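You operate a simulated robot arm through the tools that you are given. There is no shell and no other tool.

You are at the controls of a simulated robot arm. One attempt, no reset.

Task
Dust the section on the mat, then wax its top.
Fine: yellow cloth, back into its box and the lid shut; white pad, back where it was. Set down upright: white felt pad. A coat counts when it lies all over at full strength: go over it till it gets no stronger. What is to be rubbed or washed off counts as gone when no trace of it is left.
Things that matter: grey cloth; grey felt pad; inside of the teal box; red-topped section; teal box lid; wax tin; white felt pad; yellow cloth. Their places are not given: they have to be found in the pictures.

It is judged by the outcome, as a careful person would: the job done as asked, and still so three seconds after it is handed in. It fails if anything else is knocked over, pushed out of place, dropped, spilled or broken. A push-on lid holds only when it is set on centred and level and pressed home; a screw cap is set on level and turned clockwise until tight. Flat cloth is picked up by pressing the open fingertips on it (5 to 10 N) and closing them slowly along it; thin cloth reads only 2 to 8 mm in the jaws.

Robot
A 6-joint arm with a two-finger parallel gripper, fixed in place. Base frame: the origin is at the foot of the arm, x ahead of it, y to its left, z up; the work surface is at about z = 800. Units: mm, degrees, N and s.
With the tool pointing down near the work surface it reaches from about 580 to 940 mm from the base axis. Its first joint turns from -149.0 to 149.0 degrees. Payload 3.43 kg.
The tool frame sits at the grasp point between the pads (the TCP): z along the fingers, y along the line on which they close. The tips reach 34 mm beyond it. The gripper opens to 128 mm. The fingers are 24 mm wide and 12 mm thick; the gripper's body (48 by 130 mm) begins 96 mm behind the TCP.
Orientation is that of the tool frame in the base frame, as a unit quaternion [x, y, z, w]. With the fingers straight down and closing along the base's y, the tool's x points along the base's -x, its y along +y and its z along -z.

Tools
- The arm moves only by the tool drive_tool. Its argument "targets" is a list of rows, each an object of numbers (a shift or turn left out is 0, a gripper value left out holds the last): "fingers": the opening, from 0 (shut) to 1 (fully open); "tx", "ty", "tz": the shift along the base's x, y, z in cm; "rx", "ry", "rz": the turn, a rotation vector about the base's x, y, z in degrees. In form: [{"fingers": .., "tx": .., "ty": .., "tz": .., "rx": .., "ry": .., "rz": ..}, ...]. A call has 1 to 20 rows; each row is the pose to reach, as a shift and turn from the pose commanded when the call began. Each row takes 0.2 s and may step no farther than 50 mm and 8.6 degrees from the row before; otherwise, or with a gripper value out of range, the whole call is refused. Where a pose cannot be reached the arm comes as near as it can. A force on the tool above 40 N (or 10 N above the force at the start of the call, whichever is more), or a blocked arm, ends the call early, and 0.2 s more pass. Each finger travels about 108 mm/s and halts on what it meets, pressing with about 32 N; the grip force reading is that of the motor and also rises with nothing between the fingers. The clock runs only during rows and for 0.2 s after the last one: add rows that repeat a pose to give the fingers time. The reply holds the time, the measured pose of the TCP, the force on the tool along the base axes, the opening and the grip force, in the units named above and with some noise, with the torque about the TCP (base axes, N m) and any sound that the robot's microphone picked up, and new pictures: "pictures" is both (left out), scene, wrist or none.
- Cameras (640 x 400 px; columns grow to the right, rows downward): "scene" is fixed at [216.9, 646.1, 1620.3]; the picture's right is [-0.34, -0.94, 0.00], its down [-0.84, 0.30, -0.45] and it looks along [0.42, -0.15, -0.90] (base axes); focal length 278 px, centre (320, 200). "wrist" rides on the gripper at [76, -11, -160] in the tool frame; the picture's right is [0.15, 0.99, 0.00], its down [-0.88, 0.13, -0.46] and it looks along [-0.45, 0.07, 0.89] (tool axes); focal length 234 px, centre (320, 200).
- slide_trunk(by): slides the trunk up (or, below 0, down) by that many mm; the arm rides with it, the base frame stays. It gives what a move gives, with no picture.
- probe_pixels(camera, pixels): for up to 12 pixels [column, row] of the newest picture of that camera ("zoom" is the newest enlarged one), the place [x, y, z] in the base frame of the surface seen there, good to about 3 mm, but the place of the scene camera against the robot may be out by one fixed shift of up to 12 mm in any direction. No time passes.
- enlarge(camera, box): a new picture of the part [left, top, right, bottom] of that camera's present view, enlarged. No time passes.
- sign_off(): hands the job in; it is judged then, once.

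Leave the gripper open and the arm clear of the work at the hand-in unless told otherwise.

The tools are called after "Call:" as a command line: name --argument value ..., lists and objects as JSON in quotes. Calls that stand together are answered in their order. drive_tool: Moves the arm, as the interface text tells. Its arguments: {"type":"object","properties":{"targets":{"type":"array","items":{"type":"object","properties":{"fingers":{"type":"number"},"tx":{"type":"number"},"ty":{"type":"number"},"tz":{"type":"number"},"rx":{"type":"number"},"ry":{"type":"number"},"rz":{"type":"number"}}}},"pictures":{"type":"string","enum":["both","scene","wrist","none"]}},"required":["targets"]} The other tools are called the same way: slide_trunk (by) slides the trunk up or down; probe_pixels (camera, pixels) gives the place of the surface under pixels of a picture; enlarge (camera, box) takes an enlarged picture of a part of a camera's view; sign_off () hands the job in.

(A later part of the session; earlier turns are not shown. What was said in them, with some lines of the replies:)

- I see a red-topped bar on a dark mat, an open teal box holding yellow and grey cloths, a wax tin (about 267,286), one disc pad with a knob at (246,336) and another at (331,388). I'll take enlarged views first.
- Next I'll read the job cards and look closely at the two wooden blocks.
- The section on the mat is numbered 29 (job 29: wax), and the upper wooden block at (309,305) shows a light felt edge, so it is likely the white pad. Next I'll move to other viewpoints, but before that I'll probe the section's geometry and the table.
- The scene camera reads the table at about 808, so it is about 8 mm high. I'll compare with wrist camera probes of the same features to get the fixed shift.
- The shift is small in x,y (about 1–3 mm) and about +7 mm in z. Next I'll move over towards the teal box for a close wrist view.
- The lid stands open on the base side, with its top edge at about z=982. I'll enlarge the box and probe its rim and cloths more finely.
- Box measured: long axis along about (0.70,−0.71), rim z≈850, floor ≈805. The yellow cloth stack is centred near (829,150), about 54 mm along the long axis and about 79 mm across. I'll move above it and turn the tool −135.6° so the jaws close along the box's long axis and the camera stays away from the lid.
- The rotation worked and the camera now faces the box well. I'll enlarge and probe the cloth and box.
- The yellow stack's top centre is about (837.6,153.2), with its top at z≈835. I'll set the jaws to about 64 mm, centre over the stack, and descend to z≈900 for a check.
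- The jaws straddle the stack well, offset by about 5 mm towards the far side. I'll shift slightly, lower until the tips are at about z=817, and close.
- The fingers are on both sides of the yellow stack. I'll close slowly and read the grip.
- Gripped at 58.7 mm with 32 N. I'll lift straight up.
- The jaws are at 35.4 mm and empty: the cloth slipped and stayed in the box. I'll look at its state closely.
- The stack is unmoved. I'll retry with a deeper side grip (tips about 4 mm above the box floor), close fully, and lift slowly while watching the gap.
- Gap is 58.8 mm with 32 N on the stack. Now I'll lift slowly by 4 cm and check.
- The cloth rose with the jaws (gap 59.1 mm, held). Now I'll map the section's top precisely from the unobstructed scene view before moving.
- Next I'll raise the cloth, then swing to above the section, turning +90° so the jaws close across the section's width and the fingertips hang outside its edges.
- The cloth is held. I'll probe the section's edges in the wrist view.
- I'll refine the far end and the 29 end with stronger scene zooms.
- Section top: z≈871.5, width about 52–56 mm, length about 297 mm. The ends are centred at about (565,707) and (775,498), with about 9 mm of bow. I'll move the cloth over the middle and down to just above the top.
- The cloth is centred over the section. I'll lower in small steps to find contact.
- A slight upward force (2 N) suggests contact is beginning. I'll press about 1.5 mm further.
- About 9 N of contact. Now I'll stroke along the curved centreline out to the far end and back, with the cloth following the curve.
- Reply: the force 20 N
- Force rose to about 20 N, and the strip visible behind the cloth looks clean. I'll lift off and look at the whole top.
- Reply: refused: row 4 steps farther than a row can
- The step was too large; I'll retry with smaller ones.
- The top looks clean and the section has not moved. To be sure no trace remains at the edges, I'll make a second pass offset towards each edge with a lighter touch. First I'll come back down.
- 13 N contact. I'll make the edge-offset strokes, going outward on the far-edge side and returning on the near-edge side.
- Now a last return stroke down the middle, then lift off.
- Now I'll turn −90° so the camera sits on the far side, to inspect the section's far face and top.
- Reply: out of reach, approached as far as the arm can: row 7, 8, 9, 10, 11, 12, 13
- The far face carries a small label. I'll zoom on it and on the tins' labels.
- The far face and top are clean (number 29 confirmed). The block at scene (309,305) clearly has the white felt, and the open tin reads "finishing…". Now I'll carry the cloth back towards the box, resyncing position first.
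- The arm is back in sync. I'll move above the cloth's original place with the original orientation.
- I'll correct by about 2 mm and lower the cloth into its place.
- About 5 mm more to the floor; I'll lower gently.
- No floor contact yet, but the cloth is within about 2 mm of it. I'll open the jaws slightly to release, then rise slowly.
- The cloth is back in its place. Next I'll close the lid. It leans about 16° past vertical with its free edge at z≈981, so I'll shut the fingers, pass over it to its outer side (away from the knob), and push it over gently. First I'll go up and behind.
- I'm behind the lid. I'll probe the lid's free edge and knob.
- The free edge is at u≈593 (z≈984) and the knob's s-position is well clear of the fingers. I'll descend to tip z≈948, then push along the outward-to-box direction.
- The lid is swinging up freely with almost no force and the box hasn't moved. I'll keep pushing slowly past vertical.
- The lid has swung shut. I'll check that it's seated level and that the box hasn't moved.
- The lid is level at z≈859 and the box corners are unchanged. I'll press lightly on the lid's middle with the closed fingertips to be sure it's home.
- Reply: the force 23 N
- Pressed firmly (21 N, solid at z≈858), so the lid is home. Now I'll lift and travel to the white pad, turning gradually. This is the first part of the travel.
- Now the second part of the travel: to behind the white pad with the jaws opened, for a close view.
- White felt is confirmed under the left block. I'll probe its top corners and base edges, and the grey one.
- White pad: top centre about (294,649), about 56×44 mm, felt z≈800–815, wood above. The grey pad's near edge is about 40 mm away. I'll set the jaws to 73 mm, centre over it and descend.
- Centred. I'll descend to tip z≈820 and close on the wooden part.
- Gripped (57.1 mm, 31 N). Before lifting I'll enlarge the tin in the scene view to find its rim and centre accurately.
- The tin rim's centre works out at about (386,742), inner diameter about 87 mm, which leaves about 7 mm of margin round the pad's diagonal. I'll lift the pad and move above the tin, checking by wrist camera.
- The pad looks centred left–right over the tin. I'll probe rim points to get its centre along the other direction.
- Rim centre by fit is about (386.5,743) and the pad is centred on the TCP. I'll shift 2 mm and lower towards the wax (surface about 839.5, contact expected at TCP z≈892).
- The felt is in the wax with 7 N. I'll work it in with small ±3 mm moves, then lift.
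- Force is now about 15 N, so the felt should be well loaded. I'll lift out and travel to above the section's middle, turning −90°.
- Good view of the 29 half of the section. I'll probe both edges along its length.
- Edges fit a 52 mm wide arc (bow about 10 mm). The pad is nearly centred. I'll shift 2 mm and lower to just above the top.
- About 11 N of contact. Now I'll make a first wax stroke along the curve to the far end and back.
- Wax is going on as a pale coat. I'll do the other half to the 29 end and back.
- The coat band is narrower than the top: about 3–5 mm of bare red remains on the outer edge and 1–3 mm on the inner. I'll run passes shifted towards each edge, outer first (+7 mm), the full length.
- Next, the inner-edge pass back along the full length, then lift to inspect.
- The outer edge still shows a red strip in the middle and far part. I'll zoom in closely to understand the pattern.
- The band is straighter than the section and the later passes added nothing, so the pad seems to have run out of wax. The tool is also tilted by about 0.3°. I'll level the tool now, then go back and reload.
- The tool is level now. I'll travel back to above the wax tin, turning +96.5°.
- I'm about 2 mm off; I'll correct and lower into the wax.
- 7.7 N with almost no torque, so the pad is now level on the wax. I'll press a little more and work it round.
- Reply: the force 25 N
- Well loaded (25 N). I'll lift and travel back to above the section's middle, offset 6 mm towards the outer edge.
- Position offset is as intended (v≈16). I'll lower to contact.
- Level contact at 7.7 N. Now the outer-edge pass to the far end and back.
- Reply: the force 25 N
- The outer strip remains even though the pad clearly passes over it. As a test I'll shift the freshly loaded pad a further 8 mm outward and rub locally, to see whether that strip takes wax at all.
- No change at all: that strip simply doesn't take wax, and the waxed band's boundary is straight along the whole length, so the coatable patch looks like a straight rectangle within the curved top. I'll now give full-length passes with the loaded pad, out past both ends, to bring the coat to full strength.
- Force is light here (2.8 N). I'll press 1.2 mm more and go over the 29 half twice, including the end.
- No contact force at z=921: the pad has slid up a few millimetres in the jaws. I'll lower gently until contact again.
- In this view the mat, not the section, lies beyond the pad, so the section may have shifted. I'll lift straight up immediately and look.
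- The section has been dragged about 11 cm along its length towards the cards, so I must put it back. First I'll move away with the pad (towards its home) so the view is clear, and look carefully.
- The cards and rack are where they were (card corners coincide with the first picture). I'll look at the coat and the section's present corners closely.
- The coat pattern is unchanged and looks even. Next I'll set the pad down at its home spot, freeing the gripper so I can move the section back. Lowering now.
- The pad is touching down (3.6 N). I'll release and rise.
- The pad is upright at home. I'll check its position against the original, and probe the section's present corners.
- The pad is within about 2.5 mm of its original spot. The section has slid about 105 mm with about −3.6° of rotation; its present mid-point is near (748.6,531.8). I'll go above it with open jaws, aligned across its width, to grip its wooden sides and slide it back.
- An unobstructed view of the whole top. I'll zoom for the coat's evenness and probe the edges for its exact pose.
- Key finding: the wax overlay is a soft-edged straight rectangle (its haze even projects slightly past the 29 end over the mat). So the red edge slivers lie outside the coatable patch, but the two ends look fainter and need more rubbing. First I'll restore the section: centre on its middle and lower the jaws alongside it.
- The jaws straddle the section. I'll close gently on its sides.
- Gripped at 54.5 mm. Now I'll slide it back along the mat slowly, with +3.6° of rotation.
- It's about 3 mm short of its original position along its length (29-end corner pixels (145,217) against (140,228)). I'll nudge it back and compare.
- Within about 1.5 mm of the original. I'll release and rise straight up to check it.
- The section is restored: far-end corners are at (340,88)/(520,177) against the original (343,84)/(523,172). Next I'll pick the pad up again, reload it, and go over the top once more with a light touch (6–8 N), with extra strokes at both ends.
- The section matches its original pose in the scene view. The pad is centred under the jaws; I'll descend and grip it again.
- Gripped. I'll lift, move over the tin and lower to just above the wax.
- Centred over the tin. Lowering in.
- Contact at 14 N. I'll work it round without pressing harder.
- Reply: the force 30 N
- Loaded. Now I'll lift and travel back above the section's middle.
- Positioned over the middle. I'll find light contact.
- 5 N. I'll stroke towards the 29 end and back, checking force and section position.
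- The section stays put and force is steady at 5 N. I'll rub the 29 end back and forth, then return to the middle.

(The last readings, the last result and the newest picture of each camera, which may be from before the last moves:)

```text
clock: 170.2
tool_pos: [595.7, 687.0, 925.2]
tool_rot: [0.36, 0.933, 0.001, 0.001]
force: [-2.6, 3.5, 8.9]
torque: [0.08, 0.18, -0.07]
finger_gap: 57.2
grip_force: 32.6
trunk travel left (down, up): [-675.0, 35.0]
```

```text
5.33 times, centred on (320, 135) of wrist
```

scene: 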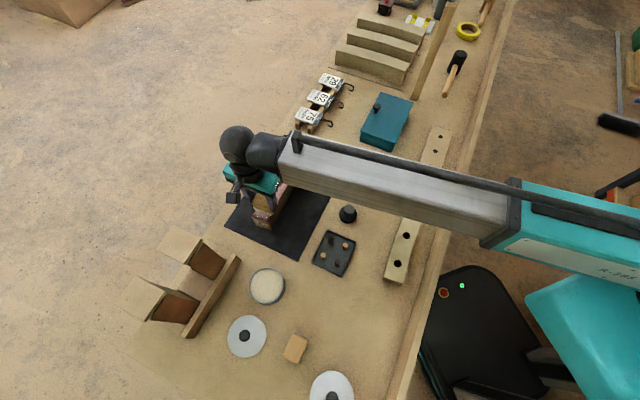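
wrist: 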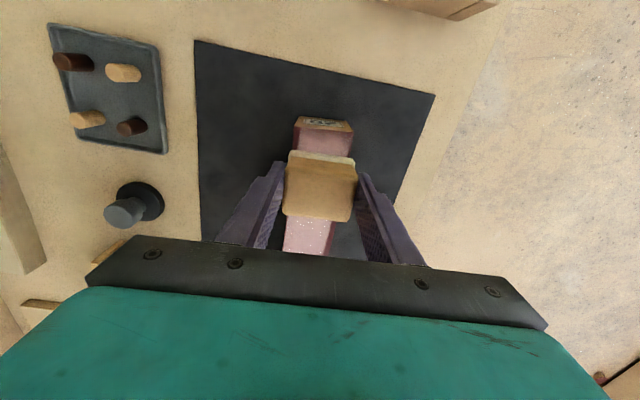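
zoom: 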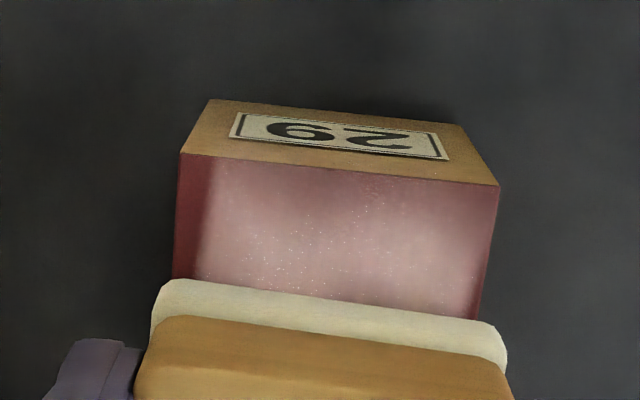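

No further change there, so that soft fade is just the patch's edge. Force 8.9 N, so I'll ease it slightly and stroke the full length to the far side.

Call:
drive_tool --targets '[{"tx": 1.62, "ty": -1.49, "tz": 0.04, "rz": -0.5}, {"tx": 3.23, "ty": -3.0, "tz": 0.04, "rz": -1.0}, {"tx": 4.82, "ty": -4.51, "tz": 0.04, "rz": -1.5}, {"tx": 6.4, "ty": -6.05, "tz": 0.04, "rz": -2.0}, {"tx": 7.97, "ty": -7.59, "tz": 0.04, "rz": -2.5}, {"tx": 9.52, "ty": -9.15, "tz": 0.04, "rz": -3.0}, {"tx": 11.06, "ty": -10.72, "tz": 0.04, "rz": -3.5}, {"tx": 12.59, "ty": -12.31, "tz": 0.04, "rz": -4.0}, {"tx": 14.1, "ty": -13.91, "tz": 0.04, "rz": -4.5}, {"tx": 15.6, "ty": -15.52, "tz": 0.04, "rz": -5.0}, {"tx": 15.6, "ty": -15.52, "tz": 0.04, "rz": -5.0}]'

Call:
enlarge --camera "scene" --box '[240, 130, 330, 240]'

```text
clock: 172.6
tool_pos: [751.1, 529.5, 924.3]
tool_rot: [0.4, 0.916, 0.001, 0.0]
force: [-3.1, 3.0, 10.8]
torque: [0.05, 0.11, 0.02]
finger_gap: 57.0
grip_force: 32.2
trunk travel left (down, up): [-675.0, 35.0]
```

scene: 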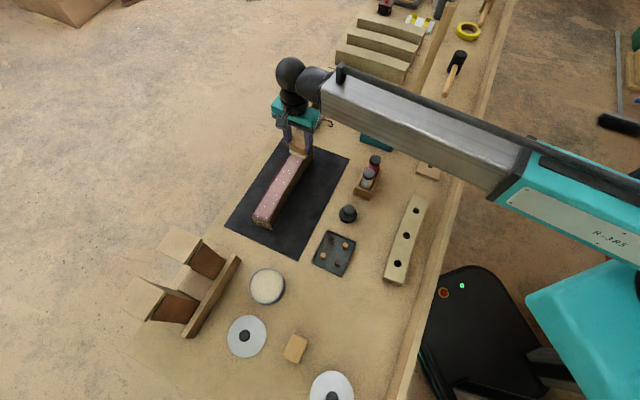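
wrist: 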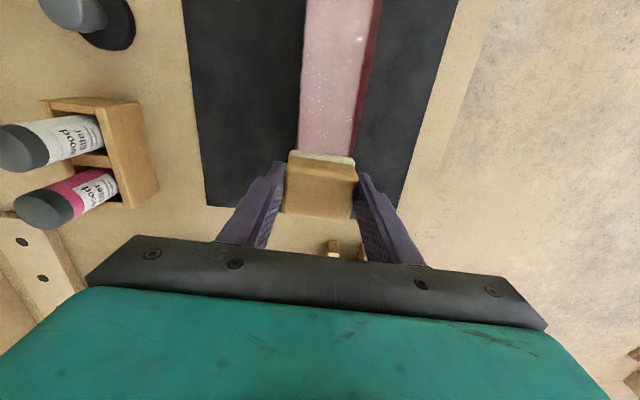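

```text
3.64 times, centred on (285, 185) of scene
```

zoom: 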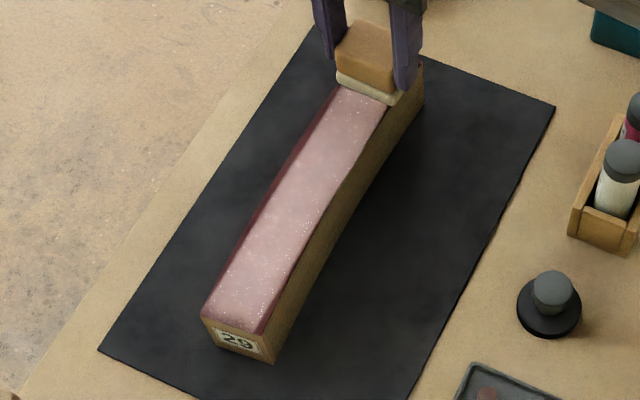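

The section hasn't moved. I'll rub the far end back and forth, easing the force a little.

Call:
drive_tool --targets '[{"tx": 0.74, "ty": -0.81, "tz": 0.04}, {"tx": 1.48, "ty": -1.63, "tz": 0.04}, {"tx": 1.48, "ty": -1.63, "tz": 0.04}, {"tx": 0.74, "ty": -0.81, "tz": 0.04}, {"tx": 0, "ty": 0, "tz": 0.04}, {"tx": 0.74, "ty": -0.81, "tz": 0.04}, {"tx": 1.48, "ty": -1.63, "tz": 0.04}, {"tx": 1.48, "ty": -1.63, "tz": 0.04}, {"tx": 0.74, "ty": -0.81, "tz": 0.04}, {"tx": 0, "ty": 0, "tz": 0.04}, {"tx": 0.74, "ty": -0.81, "tz": 0.04}, {"tx": 1.48, "ty": -1.63, "tz": 0.04}, {"tx": 0.74, "ty": -0.81, "tz": 0.04}, {"tx": 0, "ty": 0, "tz": 0.04}]' --pictures "none"

```text
clock: 175.6
tool_pos: [751.5, 530.9, 925.5]
tool_rot: [0.4, 0.916, 0.0, 0.0]
force: [-0.4, 0.0, 0.2]
torque: [-0.03, -0.02, -0.03]
finger_gap: 56.9
grip_force: 32.2
trunk travel left (down, up): [-675.0, 35.0]
```

Contact was lost by easing; I'll lower 0.7 mm and repeat the far-end rubs.

Call:
drive_tool --targets '[{"tz": -0.07}, {"tx": 0.74, "ty": -0.81, "tz": -0.07}, {"tx": 1.48, "ty": -1.63, "tz": -0.07}, {"tx": 1.48, "ty": -1.63, "tz": -0.07}, {"tx": 0.74, "ty": -0.81, "tz": -0.07}, {"tx": 0, "ty": 0, "tz": -0.07}]' --pictures "none"

```text
clock: 177.0
tool_pos: [750.6, 530.0, 924.6]
tool_rot: [0.4, 0.917, 0.0, 0.001]
force: [2.0, -0.5, 2.6]
torque: [-0.11, -0.1, 0.03]
finger_gap: 57.2
grip_force: 32.3
trunk travel left (down, up): [-675.0, 35.0]
```

Call:
drive_tool --targets '[{"tz": -0.04}, {"tx": 0.74, "ty": -0.81, "tz": -0.04}, {"tx": 1.48, "ty": -1.63, "tz": -0.04}, {"tx": 1.48, "ty": -1.63, "tz": -0.04}, {"tx": 0.74, "ty": -0.81, "tz": -0.04}, {"tx": 0, "ty": 0, "tz": -0.04}, {"tx": 0.74, "ty": -0.81, "tz": -0.04}, {"tx": 1.48, "ty": -1.63, "tz": -0.04}, {"tx": 1.48, "ty": -1.63, "tz": -0.04}, {"tx": 0.74, "ty": -0.81, "tz": -0.04}, {"tx": 0, "ty": 0, "tz": -0.04}]' --pictures "none"

```text
clock: 179.4
tool_pos: [751.7, 528.4, 924.0]
tool_rot: [0.4, 0.917, 0.0, 0.0]
force: [4.4, -3.2, 13.5]
torque: [-0.29, -0.11, 0.07]
finger_gap: 57.0
grip_force: 32.3
trunk travel left (down, up): [-675.0, 35.0]
```

Force is 13.5 N, so I'll ease 0.3 mm and stroke the whole length back.

Call:
drive_tool --targets '[{"tx": -1.5, "ty": 1.61, "tz": 0.03, "rz": 0.5}, {"tx": -3.01, "ty": 3.21, "tz": 0.03, "rz": 1.0}, {"tx": -4.54, "ty": 4.8, "tz": 0.03, "rz": 1.5}, {"tx": -6.08, "ty": 6.37, "tz": 0.03, "rz": 2.0}, {"tx": -7.63, "ty": 7.93, "tz": 0.03, "rz": 2.5}, {"tx": -9.2, "ty": 9.47, "tz": 0.03, "rz": 3.0}, {"tx": -10.78, "ty": 11.01, "tz": 0.03, "rz": 3.5}, {"tx": -12.37, "ty": 12.52, "tz": 0.03, "rz": 4.0}, {"tx": -13.98, "ty": 14.03, "tz": 0.03, "rz": 4.5}, {"tx": -15.6, "ty": 15.52, "tz": 0.03, "rz": 5.0}]' --pictures "none"

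```text
clock: 181.6
tool_pos: [595.2, 684.3, 923.2]
tool_rot: [0.36, 0.933, 0.0, 0.0]
force: [0.1, -0.5, 4.0]
torque: [-0.02, 0.03, 0.0]
finger_gap: 57.1
grip_force: 32.1
trunk travel left (down, up): [-675.0, 35.0]
```

4 N at the 29 side. I'll make one more stroke back to the middle, slightly firmer, then lift and inspect.

Call:
drive_tool --targets '[{"tx": -0.8, "ty": 0.77, "tz": -0.03}, {"tx": -1.58, "ty": 1.53, "tz": -0.03}, {"tx": -0.8, "ty": 0.77, "tz": -0.03}, {"tx": 0, "ty": 0, "tz": -0.03}, {"tx": 1.62, "ty": -1.49, "tz": -0.03, "rz": -0.5}, {"tx": 3.23, "ty": -3.0, "tz": -0.03, "rz": -1.0}, {"tx": 4.82, "ty": -4.51, "tz": -0.03, "rz": -1.5}, {"tx": 6.4, "ty": -6.05, "tz": -0.03, "rz": -2.0}, {"tx": 7.97, "ty": -7.59, "tz": -0.03, "rz": -2.5}, {"tx": 7.97, "ty": -7.59, "tz": 1.0, "rz": -2.5}, {"tx": 7.97, "ty": -7.59, "tz": 4.0, "rz": -2.5}, {"tx": 7.97, "ty": -7.59, "tz": 8.5, "rz": -2.5}, {"tx": 7.97, "ty": -7.59, "tz": 11.0, "rz": -2.5}, {"tx": 7.97, "ty": -7.59, "tz": 11.0, "rz": -2.5}]'

Call:
enlarge --camera "wrist" --box '[240, 0, 400, 120]'

Call:
enlarge --camera "scene" --box '[274, 134, 322, 164]'

Call:
enlarge --camera "scene" --box '[244, 196, 292, 232]'

```text
clock: 184.6
tool_pos: [675.7, 608.4, 1035.1]
tool_rot: [0.38, 0.925, 0.0, 0.0]
force: [0.4, 0.7, -1.1]
torque: [0.01, 0.03, 0.02]
finger_gap: 57.1
grip_force: 31.6
trunk travel left (down, up): [-675.0, 35.0]
```

scene: 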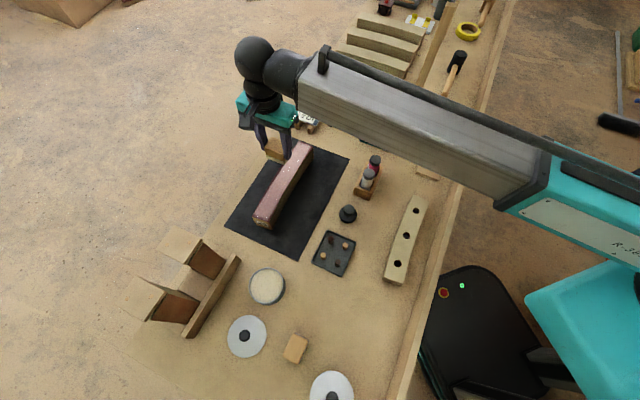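
wrist: 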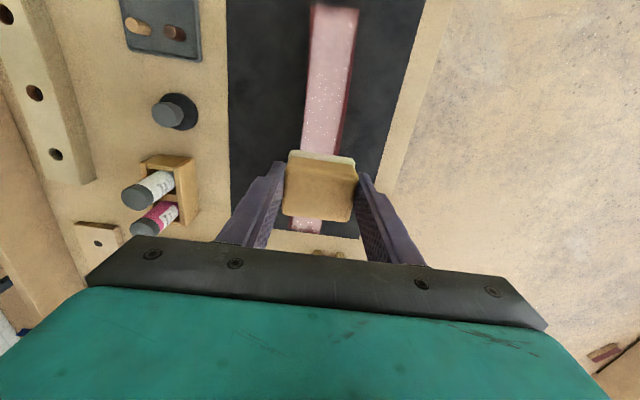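

```text
3.33 times, centred on (320, 60) of wrist
```

zoom: 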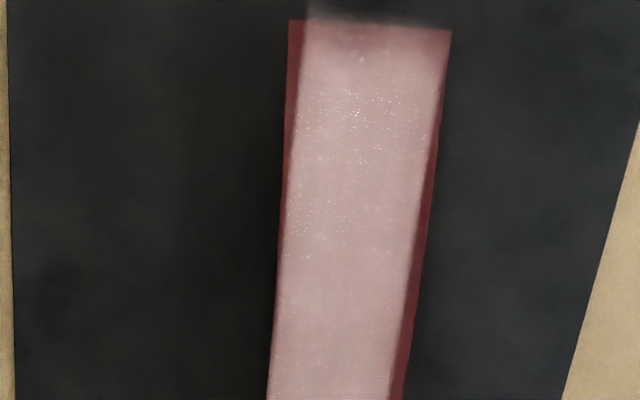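

```text
13.33 times, centred on (298, 149) of scene
```

zoom: 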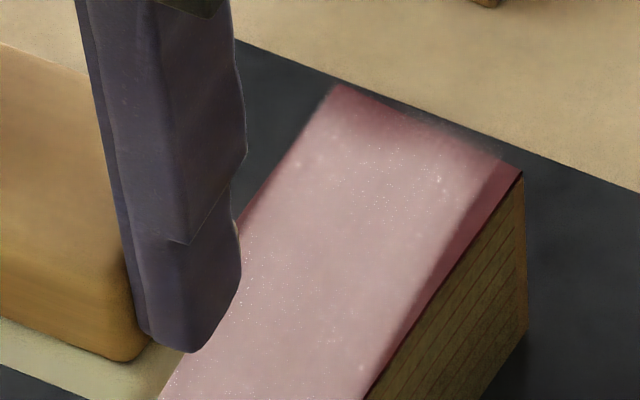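

```text
11.11 times, centred on (268, 214) of scene
```

zoom: 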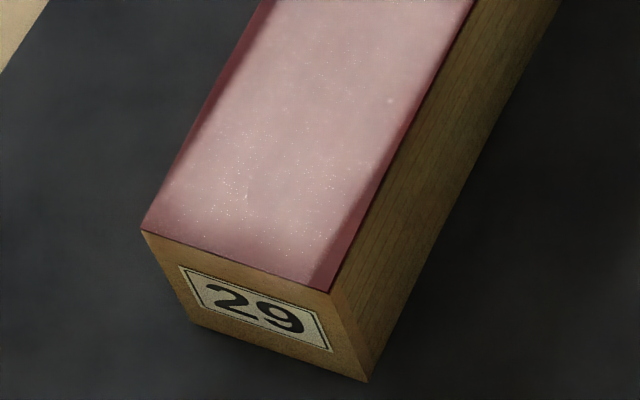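

The section's corners match the original and the coat shows no further change, so it's at full strength all over its patch. Now I'll return the white pad to its exact original spot.

Call:
drive_tool --targets '[{"tx": -3.2, "ty": 0.3, "rz": 7.5}, {"tx": -6.4, "ty": 0.7, "rz": 15.0}, {"tx": -9.5, "ty": 1.0, "rz": 22.5}, {"tx": -12.7, "ty": 1.3, "rz": 30.0}, {"tx": -15.9, "ty": 1.6, "rz": 37.5}, {"tx": -19.1, "ty": 2.0, "rz": 45.1}, {"tx": -22.2, "ty": 2.3, "rz": 52.6}, {"tx": -25.4, "ty": 2.6, "rz": 60.1}, {"tx": -28.6, "ty": 2.9, "rz": 67.6}, {"tx": -31.8, "ty": 3.3, "rz": 75.1}, {"tx": -35.0, "ty": 3.6, "rz": 82.6}, {"tx": -38.14, "ty": 3.93, "rz": 90.1}, {"tx": -38.14, "ty": 3.93, "tz": -4.5, "rz": 90.1}, {"tx": -38.14, "ty": 3.93, "tz": -9.0, "rz": 90.1}, {"tx": -38.14, "ty": 3.93, "tz": -11.0, "rz": 90.1}, {"tx": -38.14, "ty": 3.93, "tz": -11.0, "rz": 90.1}]'

Call:
enlarge --camera "wrist" --box '[220, 90, 420, 220]'

```text
clock: 188.0
tool_pos: [293.3, 647.0, 923.4]
tool_rot: [-0.386, 0.922, 0.0, 0.001]
force: [0.5, 0.3, -0.7]
torque: [0.03, -0.01, -0.01]
finger_gap: 56.9
grip_force: 32.3
trunk travel left (down, up): [-675.0, 35.0]
```

scene: 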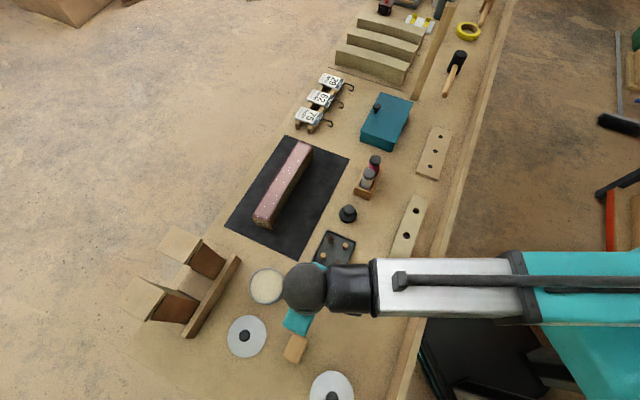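
wrist: 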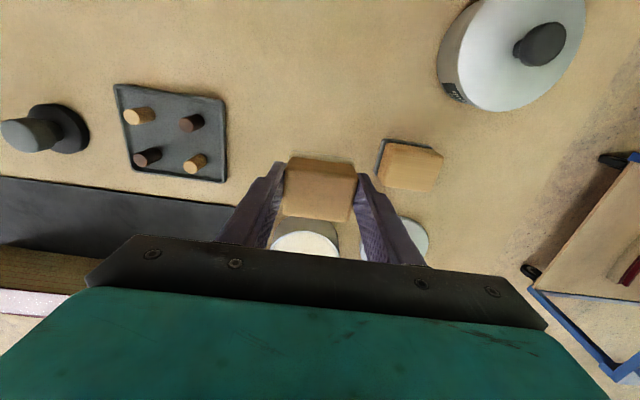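

```text
3.08 times, centred on (320, 155) of wrist
```

zoom: 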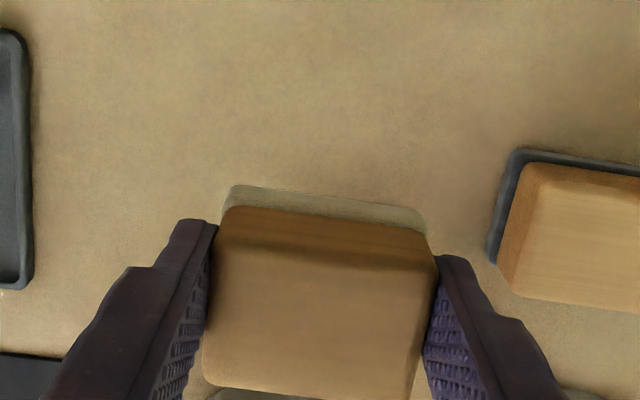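

Directly above the home spot. Lowering to just above the table.

Call:
drive_tool --targets '[{"tx": 0.05, "ty": 0.05, "tz": -3.0}, {"tx": 0.05, "ty": 0.05, "tz": -6.0}, {"tx": 0.05, "ty": 0.05, "tz": -6.8}, {"tx": 0.05, "ty": 0.05, "tz": -6.8}]' --pictures "none"

```text
clock: 189.0
tool_pos: [295.0, 648.4, 856.3]
tool_rot: [-0.385, 0.923, 0.0, 0.0]
force: [0.5, 0.7, -0.9]
torque: [-0.01, 0.03, -0.03]
finger_gap: 56.9
grip_force: 32.3
trunk travel left (down, up): [-675.0, 35.0]
```

Call:
drive_tool --targets '[{"tz": -0.2}, {"tz": -0.3}, {"tz": -0.3}]' --pictures "none"

```text
clock: 189.8
tool_pos: [295.6, 648.2, 853.0]
tool_rot: [-0.386, 0.922, 0.0, 0.0]
force: [0.1, 0.7, 0.6]
torque: [0.01, -0.01, -0.01]
finger_gap: 57.2
grip_force: 32.2
trunk travel left (down, up): [-675.0, 35.0]
```

Call:
drive_tool --targets '[{"tz": -0.08}, {"tz": -0.08}]' --pictures "none"

```text
clock: 190.4
tool_pos: [294.2, 647.6, 854.4]
tool_rot: [-0.385, 0.923, 0.0, 0.001]
force: [0.0, 0.4, 7.0]
torque: [-0.01, 0.0, 0.03]
finger_gap: 56.8
grip_force: 32.5
trunk travel left (down, up): [-675.0, 35.0]
```

The pad is resting flat (7 N, no torque). I'll release gently and rise.

Call:
drive_tool --targets '[{"fingers": 0.46}, {"fingers": 0.5}, {"fingers": 0.54}, {"fingers": 0.57}, {"fingers": 0.57, "tz": 1.0}, {"tz": 4.0}, {"tz": 8.5}, {"tz": 13.0}, {"tz": 17.5}, {"tz": 20.0}, {"tz": 20.0}]'

Call:
enlarge --camera "wrist" --box '[220, 60, 420, 190]'

```text
clock: 192.8
tool_pos: [294.4, 647.4, 1052.8]
tool_rot: [-0.386, 0.923, 0.0, 0.0]
force: [-0.5, 0.3, -0.4]
torque: [-0.01, -0.01, 0.0]
finger_gap: 72.9
grip_force: 0.2
trunk travel left (down, up): [-675.0, 35.0]
```

scene: 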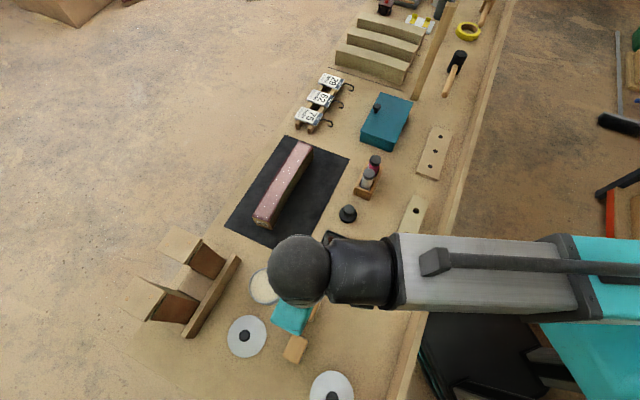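
wrist: 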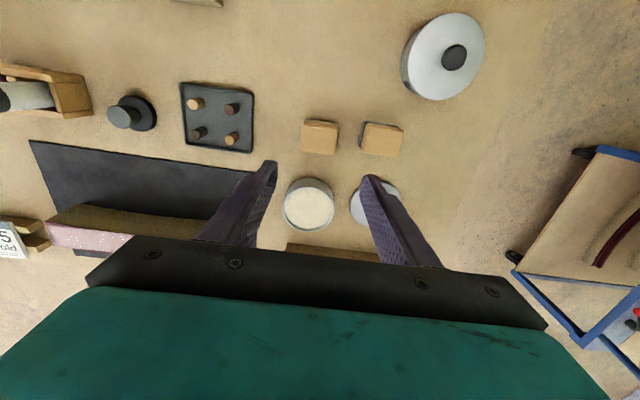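

```text
3.08 times, centred on (320, 125) of wrist
```

zoom: 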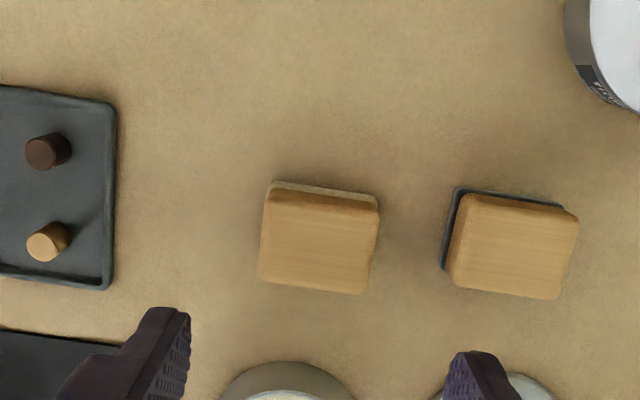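

The pad is upright at home. I'll move the arm clear, opening the jaws fully, for a final overall check.

Call:
drive_tool --targets '[{"fingers": 1.0, "tx": 1.0, "ty": -1.4, "tz": 3.0, "rz": -1.0}, {"tx": 3.6, "ty": -5.0, "tz": 5.0, "rz": -4.5}, {"tx": 6.2, "ty": -8.7, "tz": 5.3, "rz": -8.0}, {"tx": 8.9, "ty": -12.4, "tz": 5.3, "rz": -11.5}, {"tx": 11.5, "ty": -16.1, "tz": 5.3, "rz": -15.0}, {"tx": 14.1, "ty": -19.8, "tz": 5.3, "rz": -18.5}, {"tx": 16.8, "ty": -23.5, "tz": 5.3, "rz": -22.0}, {"tx": 19.4, "ty": -27.1, "tz": 5.3, "rz": -25.5}, {"tx": 22.1, "ty": -30.8, "tz": 5.3, "rz": -29.0}, {"tx": 24.7, "ty": -34.5, "tz": 5.3, "rz": -32.5}, {"tx": 27.3, "ty": -38.2, "tz": 5.3, "rz": -36.0}, {"tx": 30.0, "ty": -41.9, "tz": 5.3, "rz": -39.5}, {"tx": 32.6, "ty": -45.5, "tz": 5.3, "rz": -43.0}, {"tx": 34.6, "ty": -48.3, "tz": 5.3, "rz": -45.3}, {"tx": 34.6, "ty": -48.3, "tz": 5.3, "rz": -45.3}]'

Call:
enlarge --camera "scene" --box '[210, 250, 370, 400]'

Call:
enlarge --camera "scene" --box '[240, 70, 420, 250]'

Call:
enlarge --camera "scene" --box '[270, 285, 340, 370]'

```text
clock: 196.0
tool_pos: [639.7, 166.6, 1103.4]
tool_rot: [0.0, 1.0, 0.0, 0.001]
force: [0.3, 0.9, -0.4]
torque: [0.0, 0.0, 0.03]
finger_gap: 127.9
grip_force: 0.1
trunk travel left (down, up): [-675.0, 35.0]
```

scene: 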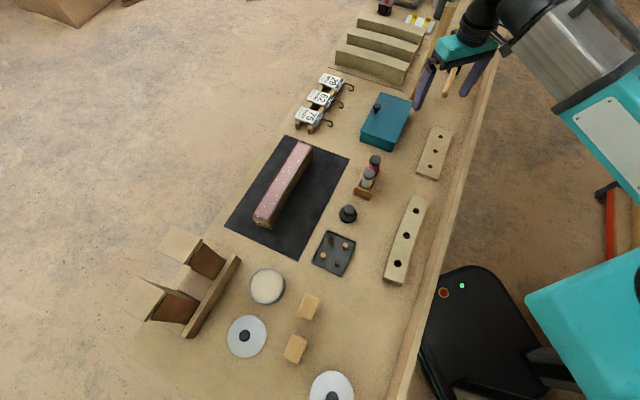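
wrist: 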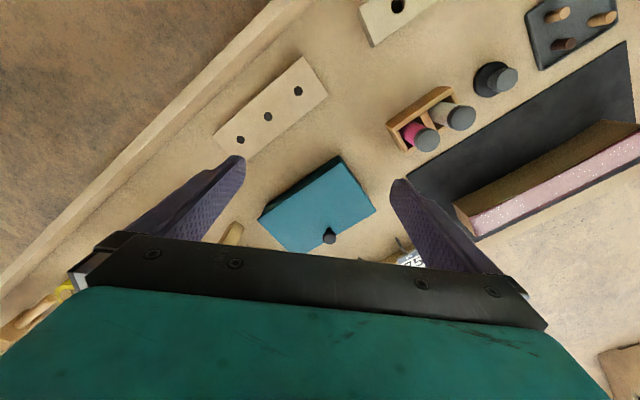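

```text
2.67 times, centred on (290, 325) of scene
```

zoom: 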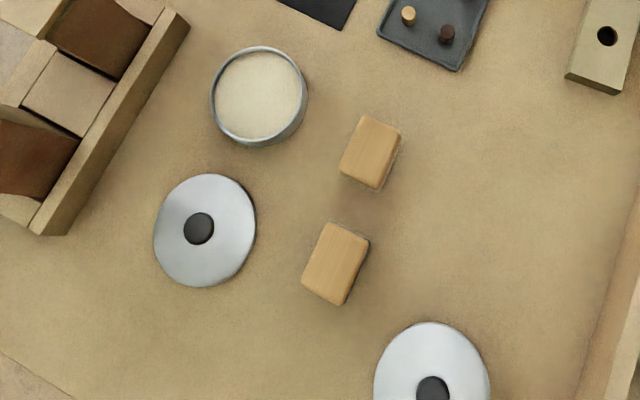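

```text
2.22 times, centred on (330, 160) of scene
```

zoom: 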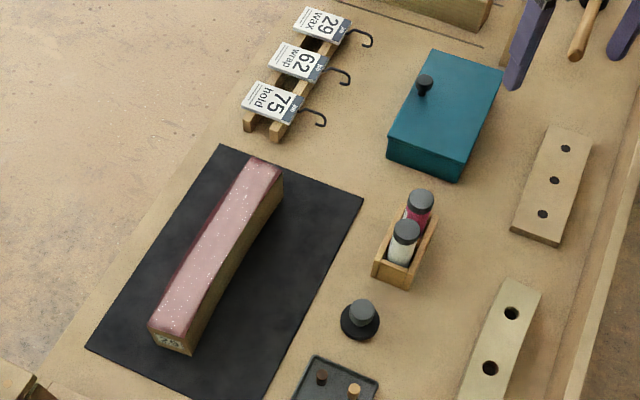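

```text
4.71 times, centred on (305, 328) of scene
```

zoom: 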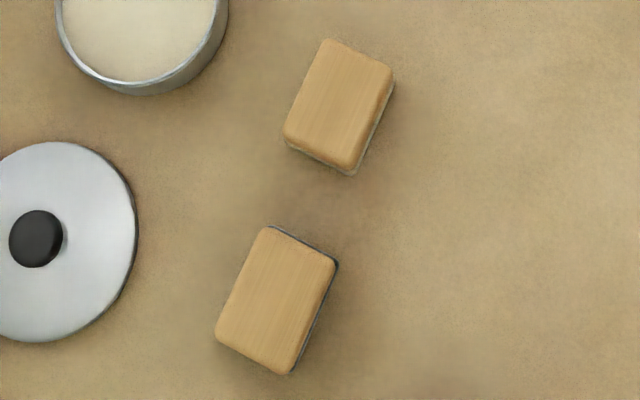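

Final check: the section is back in its original place on the mat, dusted and evenly waxed. The yellow cloth is in the shut teal box, the white pad is upright within about 3 mm of its original spot, and everything else is unmoved. The arm is clear with the jaws open, so I'm handing in.

Call:
sign_off

```text
The job is handed in.
```

The section is dusted and its top is waxed, but with one problem on the way: the section slid out of place while I was waxing and I had to put it back. I've handed the job in and haven't seen the judging result.

- **Dusting:** I went over the whole top with the yellow cloth in two passes. No dust showed in close-up views afterwards.
- **Waxing:** I loaded the white pad three times and kept going until the coat stopped changing.
    - **Bare edges:** Narrow red slivers remain, along the outer edge mid-length and the inner edge near both ends. Rubbing the freshly loaded pad straight over them changed nothing. I took them to be outside the area that can take wax, but that is a guess.
    - **Ends:** The coat also looks softer at the two ends, and extra rubbing there made no difference.
- **Section moved and put back:** During the second round the pad dropped off the 29 end and pushed the section about 105 mm towards the job cards. I gripped it by its wooden sides and slid it back to within about 1–2 mm of its original spot. The cards and rack did not move.
- **Yellow cloth and lid:** The cloth is back in its place in the teal box. The lid fell shut when I pushed it past upright; I then pressed it down, and it sits level. The box did not move.
- **White pad:** It is upright with the felt down, within about 3 mm of where it started.

The arm is clear of the work with the gripper open.
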